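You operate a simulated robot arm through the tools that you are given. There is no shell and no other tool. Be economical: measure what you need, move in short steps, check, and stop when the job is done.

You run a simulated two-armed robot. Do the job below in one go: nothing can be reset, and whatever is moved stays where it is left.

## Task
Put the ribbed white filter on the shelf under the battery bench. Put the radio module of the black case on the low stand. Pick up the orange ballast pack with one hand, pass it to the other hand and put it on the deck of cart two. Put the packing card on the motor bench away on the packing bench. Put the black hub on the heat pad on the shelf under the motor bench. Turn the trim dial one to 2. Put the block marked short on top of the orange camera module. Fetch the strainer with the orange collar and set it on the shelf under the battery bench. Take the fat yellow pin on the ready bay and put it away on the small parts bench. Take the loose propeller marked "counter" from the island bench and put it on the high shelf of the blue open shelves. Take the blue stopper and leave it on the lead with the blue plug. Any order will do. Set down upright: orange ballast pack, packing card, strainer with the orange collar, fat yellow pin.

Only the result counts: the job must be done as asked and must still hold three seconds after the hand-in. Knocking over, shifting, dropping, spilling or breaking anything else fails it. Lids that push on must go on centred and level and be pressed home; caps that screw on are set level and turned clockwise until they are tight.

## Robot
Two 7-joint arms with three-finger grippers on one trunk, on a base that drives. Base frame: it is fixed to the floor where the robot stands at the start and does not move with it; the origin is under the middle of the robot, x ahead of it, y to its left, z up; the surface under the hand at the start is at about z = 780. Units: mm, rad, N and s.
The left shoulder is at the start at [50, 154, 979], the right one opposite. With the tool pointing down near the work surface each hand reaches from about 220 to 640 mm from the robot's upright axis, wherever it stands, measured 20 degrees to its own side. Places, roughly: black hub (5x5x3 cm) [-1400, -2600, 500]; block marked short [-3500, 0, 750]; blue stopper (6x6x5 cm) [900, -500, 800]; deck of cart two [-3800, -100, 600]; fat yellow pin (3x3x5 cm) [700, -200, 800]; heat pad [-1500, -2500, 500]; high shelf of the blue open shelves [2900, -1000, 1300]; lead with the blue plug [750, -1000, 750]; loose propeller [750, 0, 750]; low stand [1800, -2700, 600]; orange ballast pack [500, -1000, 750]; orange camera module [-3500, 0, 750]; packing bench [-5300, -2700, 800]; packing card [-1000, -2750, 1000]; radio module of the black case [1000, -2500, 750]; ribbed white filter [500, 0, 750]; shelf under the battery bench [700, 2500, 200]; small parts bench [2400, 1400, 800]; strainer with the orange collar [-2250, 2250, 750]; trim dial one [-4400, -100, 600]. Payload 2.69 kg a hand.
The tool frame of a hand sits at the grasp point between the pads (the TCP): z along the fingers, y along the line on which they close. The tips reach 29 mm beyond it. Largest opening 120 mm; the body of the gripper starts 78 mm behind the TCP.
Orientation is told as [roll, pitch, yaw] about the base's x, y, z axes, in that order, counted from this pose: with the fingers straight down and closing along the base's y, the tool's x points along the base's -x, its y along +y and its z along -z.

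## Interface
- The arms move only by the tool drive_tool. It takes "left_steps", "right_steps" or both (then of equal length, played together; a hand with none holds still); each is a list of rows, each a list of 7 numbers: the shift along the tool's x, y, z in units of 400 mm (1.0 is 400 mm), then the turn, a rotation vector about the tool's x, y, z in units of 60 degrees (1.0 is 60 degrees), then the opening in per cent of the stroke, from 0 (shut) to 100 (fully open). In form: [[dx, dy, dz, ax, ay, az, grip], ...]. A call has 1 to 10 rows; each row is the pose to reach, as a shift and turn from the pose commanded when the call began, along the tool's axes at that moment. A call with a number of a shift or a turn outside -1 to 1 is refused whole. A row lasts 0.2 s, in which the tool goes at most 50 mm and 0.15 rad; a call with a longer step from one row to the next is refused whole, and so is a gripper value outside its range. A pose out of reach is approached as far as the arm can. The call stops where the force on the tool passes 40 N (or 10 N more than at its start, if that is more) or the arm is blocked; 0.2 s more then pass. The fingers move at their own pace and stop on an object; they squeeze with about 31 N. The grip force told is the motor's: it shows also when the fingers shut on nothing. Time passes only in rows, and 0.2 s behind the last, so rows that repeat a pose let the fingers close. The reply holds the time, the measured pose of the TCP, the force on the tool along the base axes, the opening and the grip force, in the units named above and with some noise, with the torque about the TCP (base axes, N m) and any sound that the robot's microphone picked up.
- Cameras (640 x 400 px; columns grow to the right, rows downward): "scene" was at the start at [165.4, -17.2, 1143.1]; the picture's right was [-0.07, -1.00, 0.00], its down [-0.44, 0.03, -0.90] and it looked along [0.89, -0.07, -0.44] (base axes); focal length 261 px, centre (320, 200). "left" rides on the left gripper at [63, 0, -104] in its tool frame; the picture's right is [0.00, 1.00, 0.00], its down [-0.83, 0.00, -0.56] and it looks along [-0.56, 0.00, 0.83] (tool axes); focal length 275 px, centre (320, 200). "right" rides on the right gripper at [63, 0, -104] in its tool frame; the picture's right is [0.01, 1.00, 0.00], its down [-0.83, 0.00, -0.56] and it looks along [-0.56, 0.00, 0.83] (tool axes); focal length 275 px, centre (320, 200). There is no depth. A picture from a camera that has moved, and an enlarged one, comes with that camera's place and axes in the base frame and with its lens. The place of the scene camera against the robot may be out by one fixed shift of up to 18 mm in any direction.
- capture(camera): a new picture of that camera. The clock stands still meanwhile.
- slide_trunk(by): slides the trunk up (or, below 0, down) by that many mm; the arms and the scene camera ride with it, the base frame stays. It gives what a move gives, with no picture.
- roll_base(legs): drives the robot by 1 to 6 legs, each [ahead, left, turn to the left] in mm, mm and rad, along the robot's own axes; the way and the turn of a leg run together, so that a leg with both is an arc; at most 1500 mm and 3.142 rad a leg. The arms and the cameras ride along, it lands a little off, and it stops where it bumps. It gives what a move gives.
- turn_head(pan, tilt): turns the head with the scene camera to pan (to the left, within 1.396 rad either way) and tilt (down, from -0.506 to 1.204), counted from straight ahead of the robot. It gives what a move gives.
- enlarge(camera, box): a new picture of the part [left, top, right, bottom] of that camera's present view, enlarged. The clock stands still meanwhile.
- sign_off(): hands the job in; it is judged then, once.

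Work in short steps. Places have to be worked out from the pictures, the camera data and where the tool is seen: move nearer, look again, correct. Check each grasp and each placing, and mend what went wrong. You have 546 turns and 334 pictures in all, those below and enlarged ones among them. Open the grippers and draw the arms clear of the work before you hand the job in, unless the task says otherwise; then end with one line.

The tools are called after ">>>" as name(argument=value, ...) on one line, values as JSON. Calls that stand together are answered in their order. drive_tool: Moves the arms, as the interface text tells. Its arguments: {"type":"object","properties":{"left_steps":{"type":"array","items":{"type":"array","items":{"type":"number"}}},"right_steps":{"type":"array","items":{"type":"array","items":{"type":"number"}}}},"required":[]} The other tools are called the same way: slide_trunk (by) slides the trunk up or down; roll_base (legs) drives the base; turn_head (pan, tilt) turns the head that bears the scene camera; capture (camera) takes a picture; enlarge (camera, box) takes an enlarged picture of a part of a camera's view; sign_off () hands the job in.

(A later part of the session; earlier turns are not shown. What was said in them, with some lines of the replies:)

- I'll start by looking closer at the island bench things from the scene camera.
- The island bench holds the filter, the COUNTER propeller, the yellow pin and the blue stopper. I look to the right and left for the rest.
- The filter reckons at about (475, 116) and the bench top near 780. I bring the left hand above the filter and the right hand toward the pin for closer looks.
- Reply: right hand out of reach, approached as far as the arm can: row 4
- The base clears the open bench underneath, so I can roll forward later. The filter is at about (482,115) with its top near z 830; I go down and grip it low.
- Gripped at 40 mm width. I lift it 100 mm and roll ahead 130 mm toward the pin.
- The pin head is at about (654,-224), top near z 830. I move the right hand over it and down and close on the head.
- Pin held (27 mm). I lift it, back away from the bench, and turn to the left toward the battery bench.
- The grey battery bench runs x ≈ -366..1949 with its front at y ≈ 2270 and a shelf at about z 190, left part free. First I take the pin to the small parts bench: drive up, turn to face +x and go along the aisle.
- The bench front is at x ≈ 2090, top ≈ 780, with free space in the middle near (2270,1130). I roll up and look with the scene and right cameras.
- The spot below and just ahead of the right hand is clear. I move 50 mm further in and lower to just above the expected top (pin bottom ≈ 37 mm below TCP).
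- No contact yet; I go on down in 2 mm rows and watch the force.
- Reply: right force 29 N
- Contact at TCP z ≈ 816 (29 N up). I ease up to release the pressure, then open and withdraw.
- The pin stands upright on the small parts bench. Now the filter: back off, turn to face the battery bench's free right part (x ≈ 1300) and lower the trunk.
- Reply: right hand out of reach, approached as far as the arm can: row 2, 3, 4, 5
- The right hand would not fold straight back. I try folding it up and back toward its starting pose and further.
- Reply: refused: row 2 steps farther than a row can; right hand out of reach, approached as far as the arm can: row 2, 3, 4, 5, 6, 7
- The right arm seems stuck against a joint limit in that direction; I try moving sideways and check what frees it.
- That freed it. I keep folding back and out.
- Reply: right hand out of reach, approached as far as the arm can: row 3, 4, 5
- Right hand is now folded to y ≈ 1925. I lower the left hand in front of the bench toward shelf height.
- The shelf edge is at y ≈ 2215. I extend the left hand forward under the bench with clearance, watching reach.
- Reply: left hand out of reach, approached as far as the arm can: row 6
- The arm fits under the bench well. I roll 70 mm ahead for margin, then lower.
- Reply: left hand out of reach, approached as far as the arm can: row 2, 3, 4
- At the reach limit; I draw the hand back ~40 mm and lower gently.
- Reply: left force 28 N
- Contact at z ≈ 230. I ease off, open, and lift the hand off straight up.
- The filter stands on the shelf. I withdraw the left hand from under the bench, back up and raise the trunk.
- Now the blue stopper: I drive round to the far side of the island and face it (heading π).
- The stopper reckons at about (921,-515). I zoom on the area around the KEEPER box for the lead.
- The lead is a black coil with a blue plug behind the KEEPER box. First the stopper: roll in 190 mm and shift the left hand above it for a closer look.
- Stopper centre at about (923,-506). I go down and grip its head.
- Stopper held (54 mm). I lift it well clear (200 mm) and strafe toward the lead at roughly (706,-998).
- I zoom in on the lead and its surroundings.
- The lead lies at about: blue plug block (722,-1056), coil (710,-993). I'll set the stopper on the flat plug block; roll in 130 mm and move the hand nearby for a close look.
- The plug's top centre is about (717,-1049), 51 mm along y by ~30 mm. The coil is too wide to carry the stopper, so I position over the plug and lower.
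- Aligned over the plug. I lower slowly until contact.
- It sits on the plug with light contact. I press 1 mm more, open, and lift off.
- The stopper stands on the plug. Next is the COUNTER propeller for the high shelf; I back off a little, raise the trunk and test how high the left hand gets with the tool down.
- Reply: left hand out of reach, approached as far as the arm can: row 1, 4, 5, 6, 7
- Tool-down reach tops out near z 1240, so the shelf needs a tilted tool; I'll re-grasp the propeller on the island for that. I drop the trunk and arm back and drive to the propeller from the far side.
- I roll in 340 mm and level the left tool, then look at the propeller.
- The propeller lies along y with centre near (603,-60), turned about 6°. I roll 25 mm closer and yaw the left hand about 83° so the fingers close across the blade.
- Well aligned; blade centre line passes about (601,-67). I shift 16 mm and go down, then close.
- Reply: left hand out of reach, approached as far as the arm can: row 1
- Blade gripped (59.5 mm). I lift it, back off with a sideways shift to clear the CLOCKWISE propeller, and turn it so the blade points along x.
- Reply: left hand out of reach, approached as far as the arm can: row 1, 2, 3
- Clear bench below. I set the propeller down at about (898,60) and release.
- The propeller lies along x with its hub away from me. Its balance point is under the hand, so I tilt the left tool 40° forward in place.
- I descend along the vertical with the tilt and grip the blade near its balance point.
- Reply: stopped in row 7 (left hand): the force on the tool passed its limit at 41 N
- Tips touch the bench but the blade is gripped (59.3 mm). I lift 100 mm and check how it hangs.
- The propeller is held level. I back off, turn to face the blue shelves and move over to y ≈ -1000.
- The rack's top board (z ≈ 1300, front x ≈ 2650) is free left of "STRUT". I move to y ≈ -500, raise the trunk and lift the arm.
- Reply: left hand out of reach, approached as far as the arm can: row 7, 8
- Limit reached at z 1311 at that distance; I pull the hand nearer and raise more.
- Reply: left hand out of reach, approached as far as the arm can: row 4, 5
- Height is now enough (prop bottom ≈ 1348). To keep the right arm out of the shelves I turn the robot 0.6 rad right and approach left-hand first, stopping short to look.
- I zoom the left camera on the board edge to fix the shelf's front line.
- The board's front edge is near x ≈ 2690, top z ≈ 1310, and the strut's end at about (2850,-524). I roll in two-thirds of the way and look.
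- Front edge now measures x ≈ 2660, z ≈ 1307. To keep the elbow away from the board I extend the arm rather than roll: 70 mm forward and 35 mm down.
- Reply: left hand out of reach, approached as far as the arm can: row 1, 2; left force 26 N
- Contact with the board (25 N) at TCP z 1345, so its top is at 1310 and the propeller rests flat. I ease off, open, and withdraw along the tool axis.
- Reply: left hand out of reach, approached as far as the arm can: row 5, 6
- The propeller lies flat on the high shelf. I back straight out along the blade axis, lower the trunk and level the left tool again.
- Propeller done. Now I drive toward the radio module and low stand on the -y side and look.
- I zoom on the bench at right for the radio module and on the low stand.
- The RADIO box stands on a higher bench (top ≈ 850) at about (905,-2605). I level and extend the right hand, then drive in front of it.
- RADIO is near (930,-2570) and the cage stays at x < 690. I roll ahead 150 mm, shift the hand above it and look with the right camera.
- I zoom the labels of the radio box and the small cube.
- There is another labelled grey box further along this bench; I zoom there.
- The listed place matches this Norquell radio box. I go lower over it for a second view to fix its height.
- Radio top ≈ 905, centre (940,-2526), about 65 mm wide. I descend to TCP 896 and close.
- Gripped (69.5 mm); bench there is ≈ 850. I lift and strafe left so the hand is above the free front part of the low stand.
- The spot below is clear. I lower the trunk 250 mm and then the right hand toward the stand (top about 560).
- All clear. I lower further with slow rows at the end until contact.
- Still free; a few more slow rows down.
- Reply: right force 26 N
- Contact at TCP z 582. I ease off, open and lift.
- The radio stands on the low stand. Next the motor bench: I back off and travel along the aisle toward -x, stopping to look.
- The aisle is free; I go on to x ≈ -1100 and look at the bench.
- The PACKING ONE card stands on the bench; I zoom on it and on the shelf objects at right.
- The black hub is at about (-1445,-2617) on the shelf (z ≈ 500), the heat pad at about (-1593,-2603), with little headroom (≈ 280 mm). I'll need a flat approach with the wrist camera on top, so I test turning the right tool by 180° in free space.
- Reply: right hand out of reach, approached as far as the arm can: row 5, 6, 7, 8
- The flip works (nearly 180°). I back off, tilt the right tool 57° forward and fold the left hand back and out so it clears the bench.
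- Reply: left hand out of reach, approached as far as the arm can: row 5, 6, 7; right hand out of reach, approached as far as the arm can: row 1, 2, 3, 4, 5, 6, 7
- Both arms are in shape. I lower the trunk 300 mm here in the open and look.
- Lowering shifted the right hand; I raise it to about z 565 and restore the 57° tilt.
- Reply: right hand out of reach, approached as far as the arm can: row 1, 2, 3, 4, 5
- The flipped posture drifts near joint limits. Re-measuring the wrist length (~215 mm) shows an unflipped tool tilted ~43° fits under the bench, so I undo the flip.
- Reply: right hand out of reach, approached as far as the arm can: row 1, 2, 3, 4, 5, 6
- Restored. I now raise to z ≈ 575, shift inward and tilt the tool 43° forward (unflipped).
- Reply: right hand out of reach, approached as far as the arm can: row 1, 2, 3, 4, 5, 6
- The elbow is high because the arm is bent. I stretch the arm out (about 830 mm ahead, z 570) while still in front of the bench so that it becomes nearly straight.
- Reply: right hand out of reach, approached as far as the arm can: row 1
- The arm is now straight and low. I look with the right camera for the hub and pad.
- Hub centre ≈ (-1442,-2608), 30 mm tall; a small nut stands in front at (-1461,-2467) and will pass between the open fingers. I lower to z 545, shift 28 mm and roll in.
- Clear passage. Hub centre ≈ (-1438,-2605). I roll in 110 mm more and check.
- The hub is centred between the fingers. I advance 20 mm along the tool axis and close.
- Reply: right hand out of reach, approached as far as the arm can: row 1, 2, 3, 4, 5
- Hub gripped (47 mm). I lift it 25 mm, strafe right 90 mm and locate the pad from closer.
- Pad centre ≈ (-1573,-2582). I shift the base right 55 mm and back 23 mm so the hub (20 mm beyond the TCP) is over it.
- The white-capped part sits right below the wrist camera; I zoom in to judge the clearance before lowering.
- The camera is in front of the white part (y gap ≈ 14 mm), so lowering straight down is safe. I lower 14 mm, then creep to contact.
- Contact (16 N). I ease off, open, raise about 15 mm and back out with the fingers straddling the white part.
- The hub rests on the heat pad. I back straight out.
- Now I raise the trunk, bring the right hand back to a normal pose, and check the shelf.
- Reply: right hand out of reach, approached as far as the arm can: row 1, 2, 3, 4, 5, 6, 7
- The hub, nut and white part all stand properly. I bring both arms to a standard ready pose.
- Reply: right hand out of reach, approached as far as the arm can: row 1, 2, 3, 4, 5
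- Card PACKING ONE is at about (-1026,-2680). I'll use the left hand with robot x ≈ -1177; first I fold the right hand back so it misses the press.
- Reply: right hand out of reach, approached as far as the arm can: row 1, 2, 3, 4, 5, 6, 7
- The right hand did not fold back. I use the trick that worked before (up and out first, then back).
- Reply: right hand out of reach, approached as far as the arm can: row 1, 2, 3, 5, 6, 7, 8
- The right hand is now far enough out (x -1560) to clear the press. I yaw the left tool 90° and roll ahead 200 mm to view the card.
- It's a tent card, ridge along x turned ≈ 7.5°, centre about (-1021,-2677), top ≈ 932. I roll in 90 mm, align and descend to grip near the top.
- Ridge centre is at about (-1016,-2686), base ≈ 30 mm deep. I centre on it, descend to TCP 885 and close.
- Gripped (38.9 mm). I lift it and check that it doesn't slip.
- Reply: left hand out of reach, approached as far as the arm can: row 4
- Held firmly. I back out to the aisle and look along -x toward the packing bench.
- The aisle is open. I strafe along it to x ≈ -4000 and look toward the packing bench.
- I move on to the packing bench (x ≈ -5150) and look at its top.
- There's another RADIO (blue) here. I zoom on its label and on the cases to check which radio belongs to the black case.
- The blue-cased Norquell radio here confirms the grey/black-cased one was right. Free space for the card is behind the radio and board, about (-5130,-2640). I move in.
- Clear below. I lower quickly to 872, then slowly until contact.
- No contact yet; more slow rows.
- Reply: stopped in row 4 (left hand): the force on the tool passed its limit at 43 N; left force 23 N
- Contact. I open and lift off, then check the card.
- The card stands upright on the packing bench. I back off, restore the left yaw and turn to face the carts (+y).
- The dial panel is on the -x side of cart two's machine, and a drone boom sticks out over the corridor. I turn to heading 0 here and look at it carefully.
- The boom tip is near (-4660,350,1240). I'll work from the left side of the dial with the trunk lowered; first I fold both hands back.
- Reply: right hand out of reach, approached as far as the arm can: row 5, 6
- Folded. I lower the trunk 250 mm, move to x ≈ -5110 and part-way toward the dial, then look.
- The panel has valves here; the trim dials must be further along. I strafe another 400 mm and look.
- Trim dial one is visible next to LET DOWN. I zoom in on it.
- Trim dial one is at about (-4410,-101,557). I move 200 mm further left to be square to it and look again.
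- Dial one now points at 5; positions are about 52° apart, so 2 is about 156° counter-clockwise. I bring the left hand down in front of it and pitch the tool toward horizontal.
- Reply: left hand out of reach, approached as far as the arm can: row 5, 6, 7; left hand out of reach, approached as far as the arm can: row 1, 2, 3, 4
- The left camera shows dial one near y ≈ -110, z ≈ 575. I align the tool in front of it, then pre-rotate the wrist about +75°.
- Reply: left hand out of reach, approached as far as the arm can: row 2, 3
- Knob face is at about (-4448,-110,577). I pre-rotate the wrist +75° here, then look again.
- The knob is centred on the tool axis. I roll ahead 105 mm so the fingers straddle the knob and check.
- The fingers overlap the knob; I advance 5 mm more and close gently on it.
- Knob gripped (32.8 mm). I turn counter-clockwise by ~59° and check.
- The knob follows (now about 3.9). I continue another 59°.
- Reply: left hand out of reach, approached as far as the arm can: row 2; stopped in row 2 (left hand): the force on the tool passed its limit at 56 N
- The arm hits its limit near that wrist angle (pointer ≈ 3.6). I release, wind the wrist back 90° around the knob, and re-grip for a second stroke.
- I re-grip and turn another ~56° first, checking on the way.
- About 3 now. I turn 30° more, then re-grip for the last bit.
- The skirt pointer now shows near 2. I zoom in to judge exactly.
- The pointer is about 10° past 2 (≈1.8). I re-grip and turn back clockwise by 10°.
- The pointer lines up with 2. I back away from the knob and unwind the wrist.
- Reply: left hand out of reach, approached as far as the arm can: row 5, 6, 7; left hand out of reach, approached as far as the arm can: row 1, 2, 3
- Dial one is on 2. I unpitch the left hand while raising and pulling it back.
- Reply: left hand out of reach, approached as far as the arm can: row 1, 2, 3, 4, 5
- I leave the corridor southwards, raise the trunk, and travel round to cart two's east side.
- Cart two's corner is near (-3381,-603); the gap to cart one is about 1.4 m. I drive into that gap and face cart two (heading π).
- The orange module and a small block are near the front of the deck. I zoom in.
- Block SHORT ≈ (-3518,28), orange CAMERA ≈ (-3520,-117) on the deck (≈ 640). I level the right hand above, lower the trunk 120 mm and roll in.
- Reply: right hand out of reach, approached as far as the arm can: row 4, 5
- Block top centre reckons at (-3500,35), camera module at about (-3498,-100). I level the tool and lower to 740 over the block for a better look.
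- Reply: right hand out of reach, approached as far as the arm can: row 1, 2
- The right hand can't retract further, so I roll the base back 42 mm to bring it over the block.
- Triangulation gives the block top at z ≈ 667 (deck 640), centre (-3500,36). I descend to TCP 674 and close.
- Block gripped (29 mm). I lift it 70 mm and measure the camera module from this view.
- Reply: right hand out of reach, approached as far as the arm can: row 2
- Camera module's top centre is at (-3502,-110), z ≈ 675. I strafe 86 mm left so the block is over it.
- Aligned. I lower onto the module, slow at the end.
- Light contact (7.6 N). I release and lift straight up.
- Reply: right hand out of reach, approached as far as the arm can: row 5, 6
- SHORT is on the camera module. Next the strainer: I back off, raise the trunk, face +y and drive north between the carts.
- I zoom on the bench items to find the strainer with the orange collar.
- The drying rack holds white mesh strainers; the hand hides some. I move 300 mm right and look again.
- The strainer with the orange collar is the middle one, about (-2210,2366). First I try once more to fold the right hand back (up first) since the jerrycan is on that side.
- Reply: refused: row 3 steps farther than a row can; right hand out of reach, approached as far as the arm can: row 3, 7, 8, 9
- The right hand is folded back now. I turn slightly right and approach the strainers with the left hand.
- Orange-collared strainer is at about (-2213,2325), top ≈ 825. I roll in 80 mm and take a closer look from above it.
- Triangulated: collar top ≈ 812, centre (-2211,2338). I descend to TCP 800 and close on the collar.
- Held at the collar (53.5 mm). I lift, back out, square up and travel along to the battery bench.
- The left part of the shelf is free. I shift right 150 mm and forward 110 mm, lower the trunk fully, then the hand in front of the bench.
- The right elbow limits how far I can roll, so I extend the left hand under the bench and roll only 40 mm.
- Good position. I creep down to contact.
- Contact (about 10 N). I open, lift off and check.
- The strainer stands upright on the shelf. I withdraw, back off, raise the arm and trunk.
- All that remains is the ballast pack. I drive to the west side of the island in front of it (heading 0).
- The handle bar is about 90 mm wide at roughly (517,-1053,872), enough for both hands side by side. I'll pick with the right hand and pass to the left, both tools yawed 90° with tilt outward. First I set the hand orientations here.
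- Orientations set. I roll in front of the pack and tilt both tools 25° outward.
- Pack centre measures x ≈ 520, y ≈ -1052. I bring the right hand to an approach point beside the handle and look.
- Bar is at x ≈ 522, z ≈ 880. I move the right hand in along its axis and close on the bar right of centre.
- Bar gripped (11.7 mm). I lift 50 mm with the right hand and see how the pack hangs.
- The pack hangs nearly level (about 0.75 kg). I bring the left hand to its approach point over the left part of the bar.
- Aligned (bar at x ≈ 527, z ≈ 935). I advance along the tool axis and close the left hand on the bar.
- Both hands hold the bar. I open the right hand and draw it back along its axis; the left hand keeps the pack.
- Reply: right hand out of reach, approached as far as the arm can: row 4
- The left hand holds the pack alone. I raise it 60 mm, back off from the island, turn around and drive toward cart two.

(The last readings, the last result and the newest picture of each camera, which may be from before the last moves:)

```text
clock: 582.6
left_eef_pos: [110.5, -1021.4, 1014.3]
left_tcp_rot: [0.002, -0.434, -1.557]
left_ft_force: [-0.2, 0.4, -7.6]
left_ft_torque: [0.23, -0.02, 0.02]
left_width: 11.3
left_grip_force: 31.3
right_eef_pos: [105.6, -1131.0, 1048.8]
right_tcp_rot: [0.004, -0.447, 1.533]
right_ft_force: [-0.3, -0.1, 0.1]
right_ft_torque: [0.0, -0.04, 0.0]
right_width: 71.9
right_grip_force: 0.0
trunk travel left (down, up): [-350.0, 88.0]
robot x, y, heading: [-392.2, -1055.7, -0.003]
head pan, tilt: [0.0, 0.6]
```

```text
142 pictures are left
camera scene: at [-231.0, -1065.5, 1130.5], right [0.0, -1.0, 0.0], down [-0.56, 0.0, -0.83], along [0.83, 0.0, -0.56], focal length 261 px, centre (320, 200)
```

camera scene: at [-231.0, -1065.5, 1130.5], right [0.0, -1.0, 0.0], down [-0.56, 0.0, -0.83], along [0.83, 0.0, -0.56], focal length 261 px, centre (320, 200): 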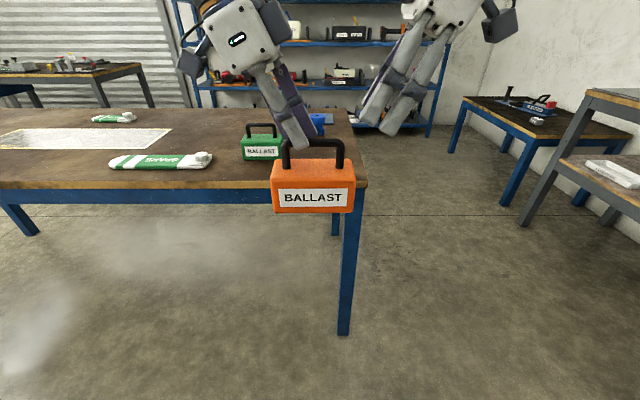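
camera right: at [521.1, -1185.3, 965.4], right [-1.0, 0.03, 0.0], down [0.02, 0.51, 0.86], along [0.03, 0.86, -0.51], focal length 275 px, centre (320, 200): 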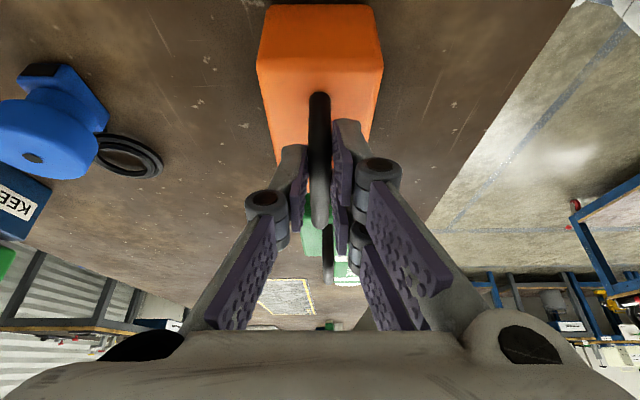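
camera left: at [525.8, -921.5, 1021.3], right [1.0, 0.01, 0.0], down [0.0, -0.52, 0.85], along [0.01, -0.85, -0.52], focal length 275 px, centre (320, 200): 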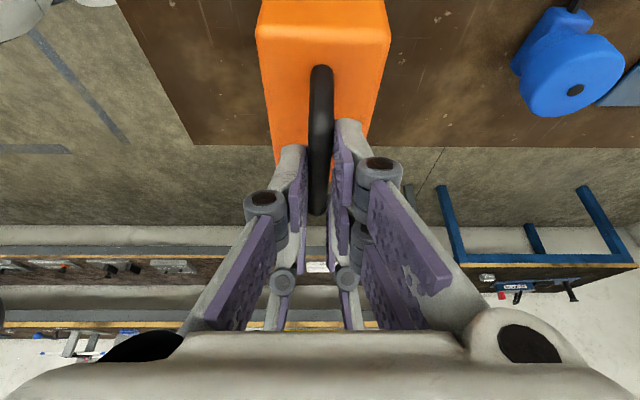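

The pack hangs level. I turn around, shift south for clearance and drive along to x ≈ -2700.

>>> roll_base(legs=[[0, 0, 3.14], [0, 350, 0], [1200, 0, 0], [1100, 0, 0]])

>>> turn_head(pan=-0.6, tilt=0.4)

>>> capture(camera="scene")

```text
clock: 603.9
left_eef_pos: [-3205.5, -1302.0, 1012.7]
left_tcp_rot: [0.003, -0.433, 1.548]
left_ft_force: [0.2, 0.5, -6.9]
left_ft_torque: [-0.17, -0.02, 0.01]
left_width: 11.5
left_grip_force: 31.0
right_eef_pos: [-3196.6, -1191.5, 1048.2]
right_tcp_rot: [0.004, -0.448, -1.648]
right_ft_force: [0.3, -0.4, -0.5]
right_ft_torque: [0.0, -0.03, 0.02]
right_width: 72.1
right_grip_force: 0.2
trunk travel left (down, up): [-350.0, 88.0]
robot x, y, heading: [-2698.6, -1292.1, 3.101]
head pan, tilt: [0.0, 0.6]
```

```text
clock: 604.9
left_eef_pos: [-3205.6, -1302.0, 1012.7]
left_tcp_rot: [0.002, -0.433, 1.548]
left_ft_force: [-0.3, -0.6, -7.8]
left_ft_torque: [-0.19, -0.02, -0.01]
left_width: 11.9
left_grip_force: 31.1
right_eef_pos: [-3195.6, -1191.3, 1049.6]
right_tcp_rot: [0.002, -0.447, -1.647]
right_ft_force: [0.0, -0.3, 0.4]
right_ft_torque: [0.02, -0.01, -0.04]
right_width: 72.1
right_grip_force: 0.0
trunk travel left (down, up): [-350.0, 88.0]
robot x, y, heading: [-2698.3, -1286.4, 3.094]
head pan, tilt: [-0.6, 0.4]
```

```text
141 pictures are left
camera scene: at [-2854.9, -1240.2, 1148.6], right [0.6, 0.8, 0.0], down [0.31, -0.23, -0.92], along [-0.74, 0.55, -0.39], focal length 261 px, centre (320, 200)
```

scene: 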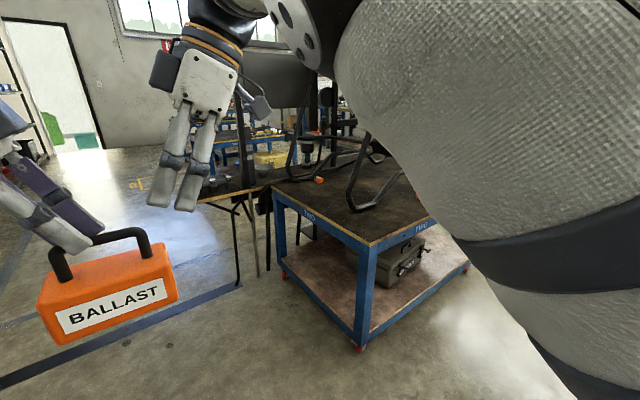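

On course. I strafe north to y ≈ -290, correcting the heading, and look at the deck.

>>> roll_base(legs=[[0, -1000, 0.045]])

>>> turn_head(pan=0.0, tilt=0.45)

>>> capture(camera="scene")

```text
clock: 612.9
left_eef_pos: [-3186.7, -330.7, 1013.3]
left_tcp_rot: [0.002, -0.433, 1.598]
left_ft_force: [-0.7, -0.8, -7.7]
left_ft_torque: [-0.17, -0.02, 0.0]
left_width: 11.6
left_grip_force: 30.9
right_eef_pos: [-3182.0, -221.0, 1049.6]
right_tcp_rot: [0.003, -0.446, -1.599]
right_ft_force: [0.2, 0.3, -0.5]
right_ft_torque: [0.0, 0.01, 0.02]
right_width: 72.0
right_grip_force: 0.1
trunk travel left (down, up): [-350.0, 88.0]
robot x, y, heading: [-2682.4, -295.4, -3.135]
head pan, tilt: [-0.6, 0.4]
```

```text
clock: 613.9
left_eef_pos: [-3184.8, -333.1, 1012.2]
left_tcp_rot: [0.001, -0.432, 1.598]
left_ft_force: [-0.7, 0.2, -7.6]
left_ft_torque: [-0.2, -0.01, 0.02]
left_width: 11.4
left_grip_force: 31.4
right_eef_pos: [-3181.8, -222.2, 1049.4]
right_tcp_rot: [0.003, -0.447, -1.6]
right_ft_force: [-0.8, 0.4, 0.0]
right_ft_torque: [0.01, -0.01, -0.03]
right_width: 72.0
right_grip_force: 0.0
trunk travel left (down, up): [-350.0, 88.0]
robot x, y, heading: [-2686.5, -295.2, -3.134]
head pan, tilt: [0.0, 0.45]
```

```text
140 pictures are left
camera scene: at [-2854.9, -305.6, 1144.0], right [-0.01, 1.0, 0.0], down [0.44, 0.0, -0.9], along [-0.9, -0.01, -0.44], focal length 261 px, centre (320, 200)
```

scene: 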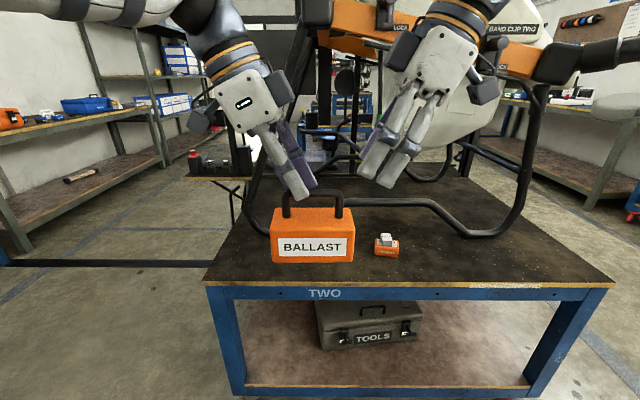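

The deck spot at about (-3490,-300) is free. I lower the trunk 150 mm and roll ahead.

>>> slide_trunk(by=-150)

>>> roll_base(legs=[[200, 0, 0]])

>>> capture(camera="scene")

>>> capture(camera="left")

```text
clock: 615.6
left_eef_pos: [-3186.2, -331.2, 863.3]
left_tcp_rot: [0.002, -0.433, 1.598]
left_ft_force: [0.8, -1.1, -7.5]
left_ft_torque: [-0.17, -0.04, -0.02]
left_width: 11.8
left_grip_force: 31.0
right_eef_pos: [-3211.1, -221.6, 828.2]
right_tcp_rot: [0.188, -0.436, -1.68]
right_ft_force: [-0.1, -1.5, 0.7]
right_ft_torque: [-0.01, 0.02, 0.0]
right_width: 71.8
right_grip_force: 0.1
trunk travel left (down, up): [-200.0, 238.0]
robot x, y, heading: [-2681.7, -295.9, -3.138]
head pan, tilt: [0.0, 0.45]
```

```text
clock: 617.2
left_eef_pos: [-3386.0, -331.1, 862.0]
left_tcp_rot: [-0.001, -0.434, 1.598]
left_ft_force: [-0.5, 0.9, -6.7]
left_ft_torque: [-0.15, -0.01, -0.01]
left_width: 11.4
left_grip_force: 30.7
right_eef_pos: [-3411.0, -223.3, 829.2]
right_tcp_rot: [0.188, -0.435, -1.679]
right_ft_force: [0.1, -0.3, 1.0]
right_ft_torque: [0.0, -0.01, 0.0]
right_width: 72.0
right_grip_force: 0.0
trunk travel left (down, up): [-200.0, 238.0]
robot x, y, heading: [-2882.6, -296.5, -3.136]
head pan, tilt: [0.0, 0.45]
```

```text
139 pictures are left
camera scene: at [-3096.2, -307.2, 990.1], right [-0.01, 1.0, 0.0], down [0.44, 0.0, -0.9], along [-0.9, -0.01, -0.44], focal length 261 px, centre (320, 200)
```

scene: 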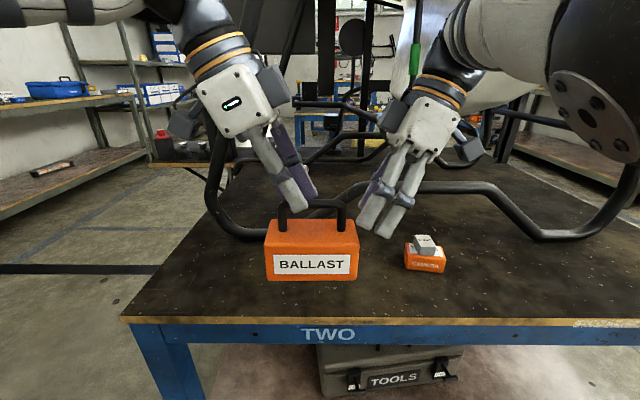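

```text
138 pictures are left
camera left: at [-3383.4, -434.0, 930.8], right [-1.0, -0.02, 0.0], down [-0.01, 0.52, 0.85], along [-0.02, 0.85, -0.52], focal length 275 px, centre (320, 200)
```

left: 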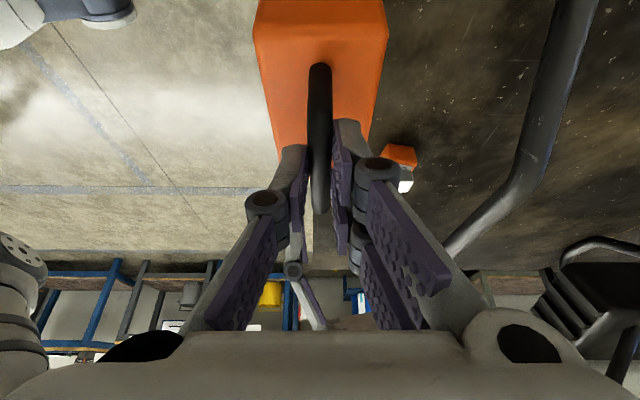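

Good clearance between front edge and the gear tube. I roll 85 mm more and lower the pack to just above the deck.

>>> roll_base(legs=[[85, 0, 0]])

>>> drive_tool(left_steps=[[0.04, 0, 0.085, 0, 0, 0, 0], [0.075, 0, 0.16, 0, 0, 0, 0], [0.094, 0, 0.204, 0, 0, 0, 0]])

>>> capture(camera="scene")

```text
clock: 618.3
left_eef_pos: [-3469.6, -333.5, 861.1]
left_tcp_rot: [0.001, -0.432, 1.596]
left_ft_force: [-0.6, 0.3, -7.6]
left_ft_torque: [-0.14, 0.01, -0.01]
left_width: 11.6
left_grip_force: 30.7
right_eef_pos: [-3497.5, -223.7, 827.4]
right_tcp_rot: [0.188, -0.435, -1.679]
right_ft_force: [0.0, 0.5, -0.3]
right_ft_torque: [0.02, -0.02, 0.02]
right_width: 72.0
right_grip_force: 0.1
trunk travel left (down, up): [-200.0, 238.0]
robot x, y, heading: [-2967.5, -295.4, -3.136]
head pan, tilt: [0.0, 0.45]
```

```text
clock: 619.1
left_eef_pos: [-3470.8, -333.8, 771.5]
left_tcp_rot: [-0.001, -0.433, 1.599]
left_ft_force: [-0.3, 0.0, -8.1]
left_ft_torque: [-0.17, -0.02, 0.01]
left_width: 11.7
left_grip_force: 31.3
right_eef_pos: [-3494.8, -223.8, 827.6]
right_tcp_rot: [0.189, -0.434, -1.68]
right_ft_force: [0.3, 0.6, -0.3]
right_ft_torque: [0.01, 0.02, 0.0]
right_width: 72.0
right_grip_force: 0.0
trunk travel left (down, up): [-200.0, 238.0]
robot x, y, heading: [-2970.4, -295.3, -3.133]
head pan, tilt: [0.0, 0.45]
```

```text
137 pictures are left
camera scene: at [-3180.5, -307.7, 990.2], right [-0.01, 1.0, 0.0], down [0.44, 0.0, -0.9], along [-0.9, -0.01, -0.44], focal length 261 px, centre (320, 200)
```

scene: 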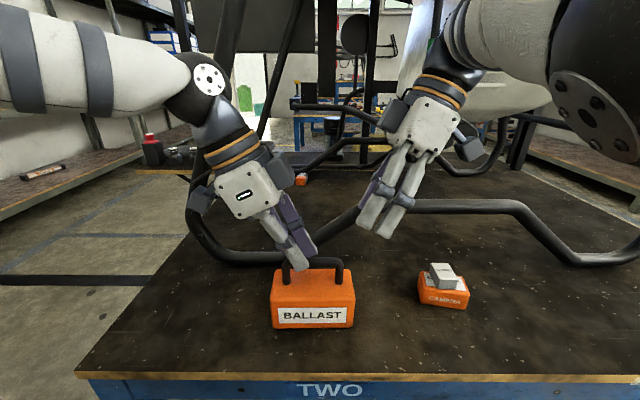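

Close to the deck now. I creep down to contact.

>>> drive_tool(left_steps=[[0.0032, 0, 0.0068, 0, 0, 0, 0], [0.0063, 0, 0.0136, 0, 0, 0, 0], [0.0095, 0, 0.0204, 0, 0, 0, 0], [0.0126, 0, 0.0272, 0, 0, 0, 0], [0.0147, 0, 0.0317, 0, 0, 0, 0]])

```text
clock: 620.3
left_eef_pos: [-3469.6, -332.3, 760.9]
left_tcp_rot: [0.006, -0.437, 1.596]
left_ft_force: [-3.9, -0.1, 29.9]
left_ft_torque: [0.62, 0.08, 0.48]
left_width: 12.0
left_grip_force: 31.0
right_eef_pos: [-3493.7, -224.1, 829.4]
right_tcp_rot: [0.186, -0.433, -1.678]
right_ft_force: [-0.5, 0.2, -0.1]
right_ft_torque: [-0.01, 0.01, 0.02]
right_width: 71.8
right_grip_force: 0.1
trunk travel left (down, up): [-200.0, 238.0]
robot x, y, heading: [-2964.3, -298.5, -3.136]
head pan, tilt: [0.0, 0.45]
```

Contact (30 N). I ease up 2 mm, open, and withdraw along the tool axis.

>>> drive_tool(left_steps=[[-0.0021, 0, -0.0045, 0, 0, 0, 0], [-0.0021, 0, -0.0045, 0, 0, 0, 35], [-0.0021, 0, -0.0045, 0, 0, 0, 50], [-0.0021, 0, -0.0045, 0, 0, 0, 50], [-0.0021, 0, -0.06, 0, 0, 0, 50], [-0.0021, 0, -0.16, 0, 0, 0, 50], [-0.0021, 0, -0.26, 0, 0, 0, 50]])

>>> enlarge(camera="scene", box=[220, 220, 500, 395])

```text
clock: 621.9
left_eef_pos: [-3468.0, -376.6, 854.0]
left_tcp_rot: [-0.002, -0.431, 1.597]
left_ft_force: [0.7, 0.4, -0.3]
left_ft_torque: [-0.02, -0.01, 0.0]
left_width: 60.0
left_grip_force: 0.1
right_eef_pos: [-3495.9, -223.7, 828.5]
right_tcp_rot: [0.187, -0.434, -1.677]
right_ft_force: [0.0, 0.4, -0.1]
right_ft_torque: [-0.01, -0.01, 0.02]
right_width: 72.0
right_grip_force: 0.0
trunk travel left (down, up): [-200.0, 238.0]
robot x, y, heading: [-2964.8, -295.7, -3.132]
head pan, tilt: [0.0, 0.45]
```

```text
2.29 times, centred on (360, 308) of scene
camera zoom: at [-3179.9, -307.8, 990.3], right [-0.01, 1.0, 0.0], down [0.44, 0.0, -0.9], along [-0.9, -0.01, -0.44], focal length 597 px, centre (229, -46)
```

zoom: 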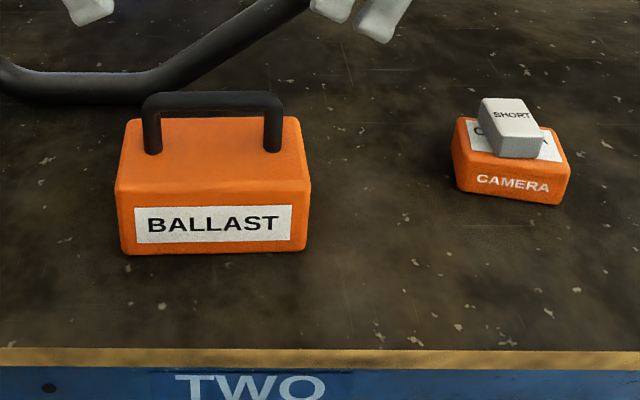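

The pack stands upright on cart two's deck. I roll back clear of the cart and open the grippers before the hand-in.

>>> roll_base(legs=[[-320, 0, 0]])

>>> drive_tool(left_steps=[[0, 0, -0.02, 0, 0, 0, 100], [0, 0, -0.04, 0, 0, 0, 100]], right_steps=[[0, 0, -0.02, 0, 0, 0, 100], [0, 0, -0.04, 0, 0, 0, 100]])

>>> capture(camera="scene")

```text
clock: 624.0
left_eef_pos: [-3151.7, -374.0, 852.5]
left_tcp_rot: [0.002, -0.433, 1.597]
left_ft_force: [-0.6, -0.2, 0.5]
left_ft_torque: [-0.01, 0.0, 0.02]
left_width: 60.1
left_grip_force: 0.0
right_eef_pos: [-3179.0, -221.2, 827.9]
right_tcp_rot: [0.188, -0.435, -1.677]
right_ft_force: [-0.1, -0.1, 0.5]
right_ft_torque: [0.01, -0.01, -0.01]
right_width: 72.2
right_grip_force: 0.1
trunk travel left (down, up): [-200.0, 238.0]
robot x, y, heading: [-2646.0, -291.8, -3.132]
head pan, tilt: [0.0, 0.45]
```

```text
clock: 624.6
left_eef_pos: [-3150.9, -381.2, 866.7]
left_tcp_rot: [0.001, -0.43, 1.598]
left_ft_force: [0.4, -0.5, -0.6]
left_ft_torque: [0.0, 0.0, -0.01]
left_width: 120.1
left_grip_force: 0.1
right_eef_pos: [-3181.1, -213.6, 841.8]
right_tcp_rot: [0.188, -0.435, -1.677]
right_ft_force: [-0.1, 0.1, 0.7]
right_ft_torque: [-0.02, 0.02, -0.04]
right_width: 119.7
right_grip_force: 0.1
trunk travel left (down, up): [-200.0, 238.0]
robot x, y, heading: [-2650.3, -294.7, -3.133]
head pan, tilt: [0.0, 0.45]
```

```text
135 pictures are left
camera scene: at [-2863.5, -305.7, 990.3], right [-0.01, 1.0, 0.0], down [0.44, 0.0, -0.9], along [-0.9, -0.01, -0.44], focal length 261 px, centre (320, 200)
```

scene: 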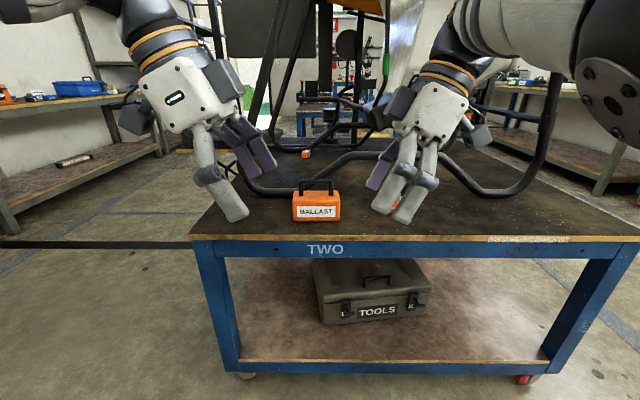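

All tasks are done, the grippers are open and the arms are clear. I hand the job in.

>>> sign_off()

```text
The job is handed in.
```

I did all eleven tasks, checked each placing in the pictures, and handed the job in. The one thing I could not confirm was the radio's case colour: I took the dark grey RADIO box at the listed place as the radio module of the black case.
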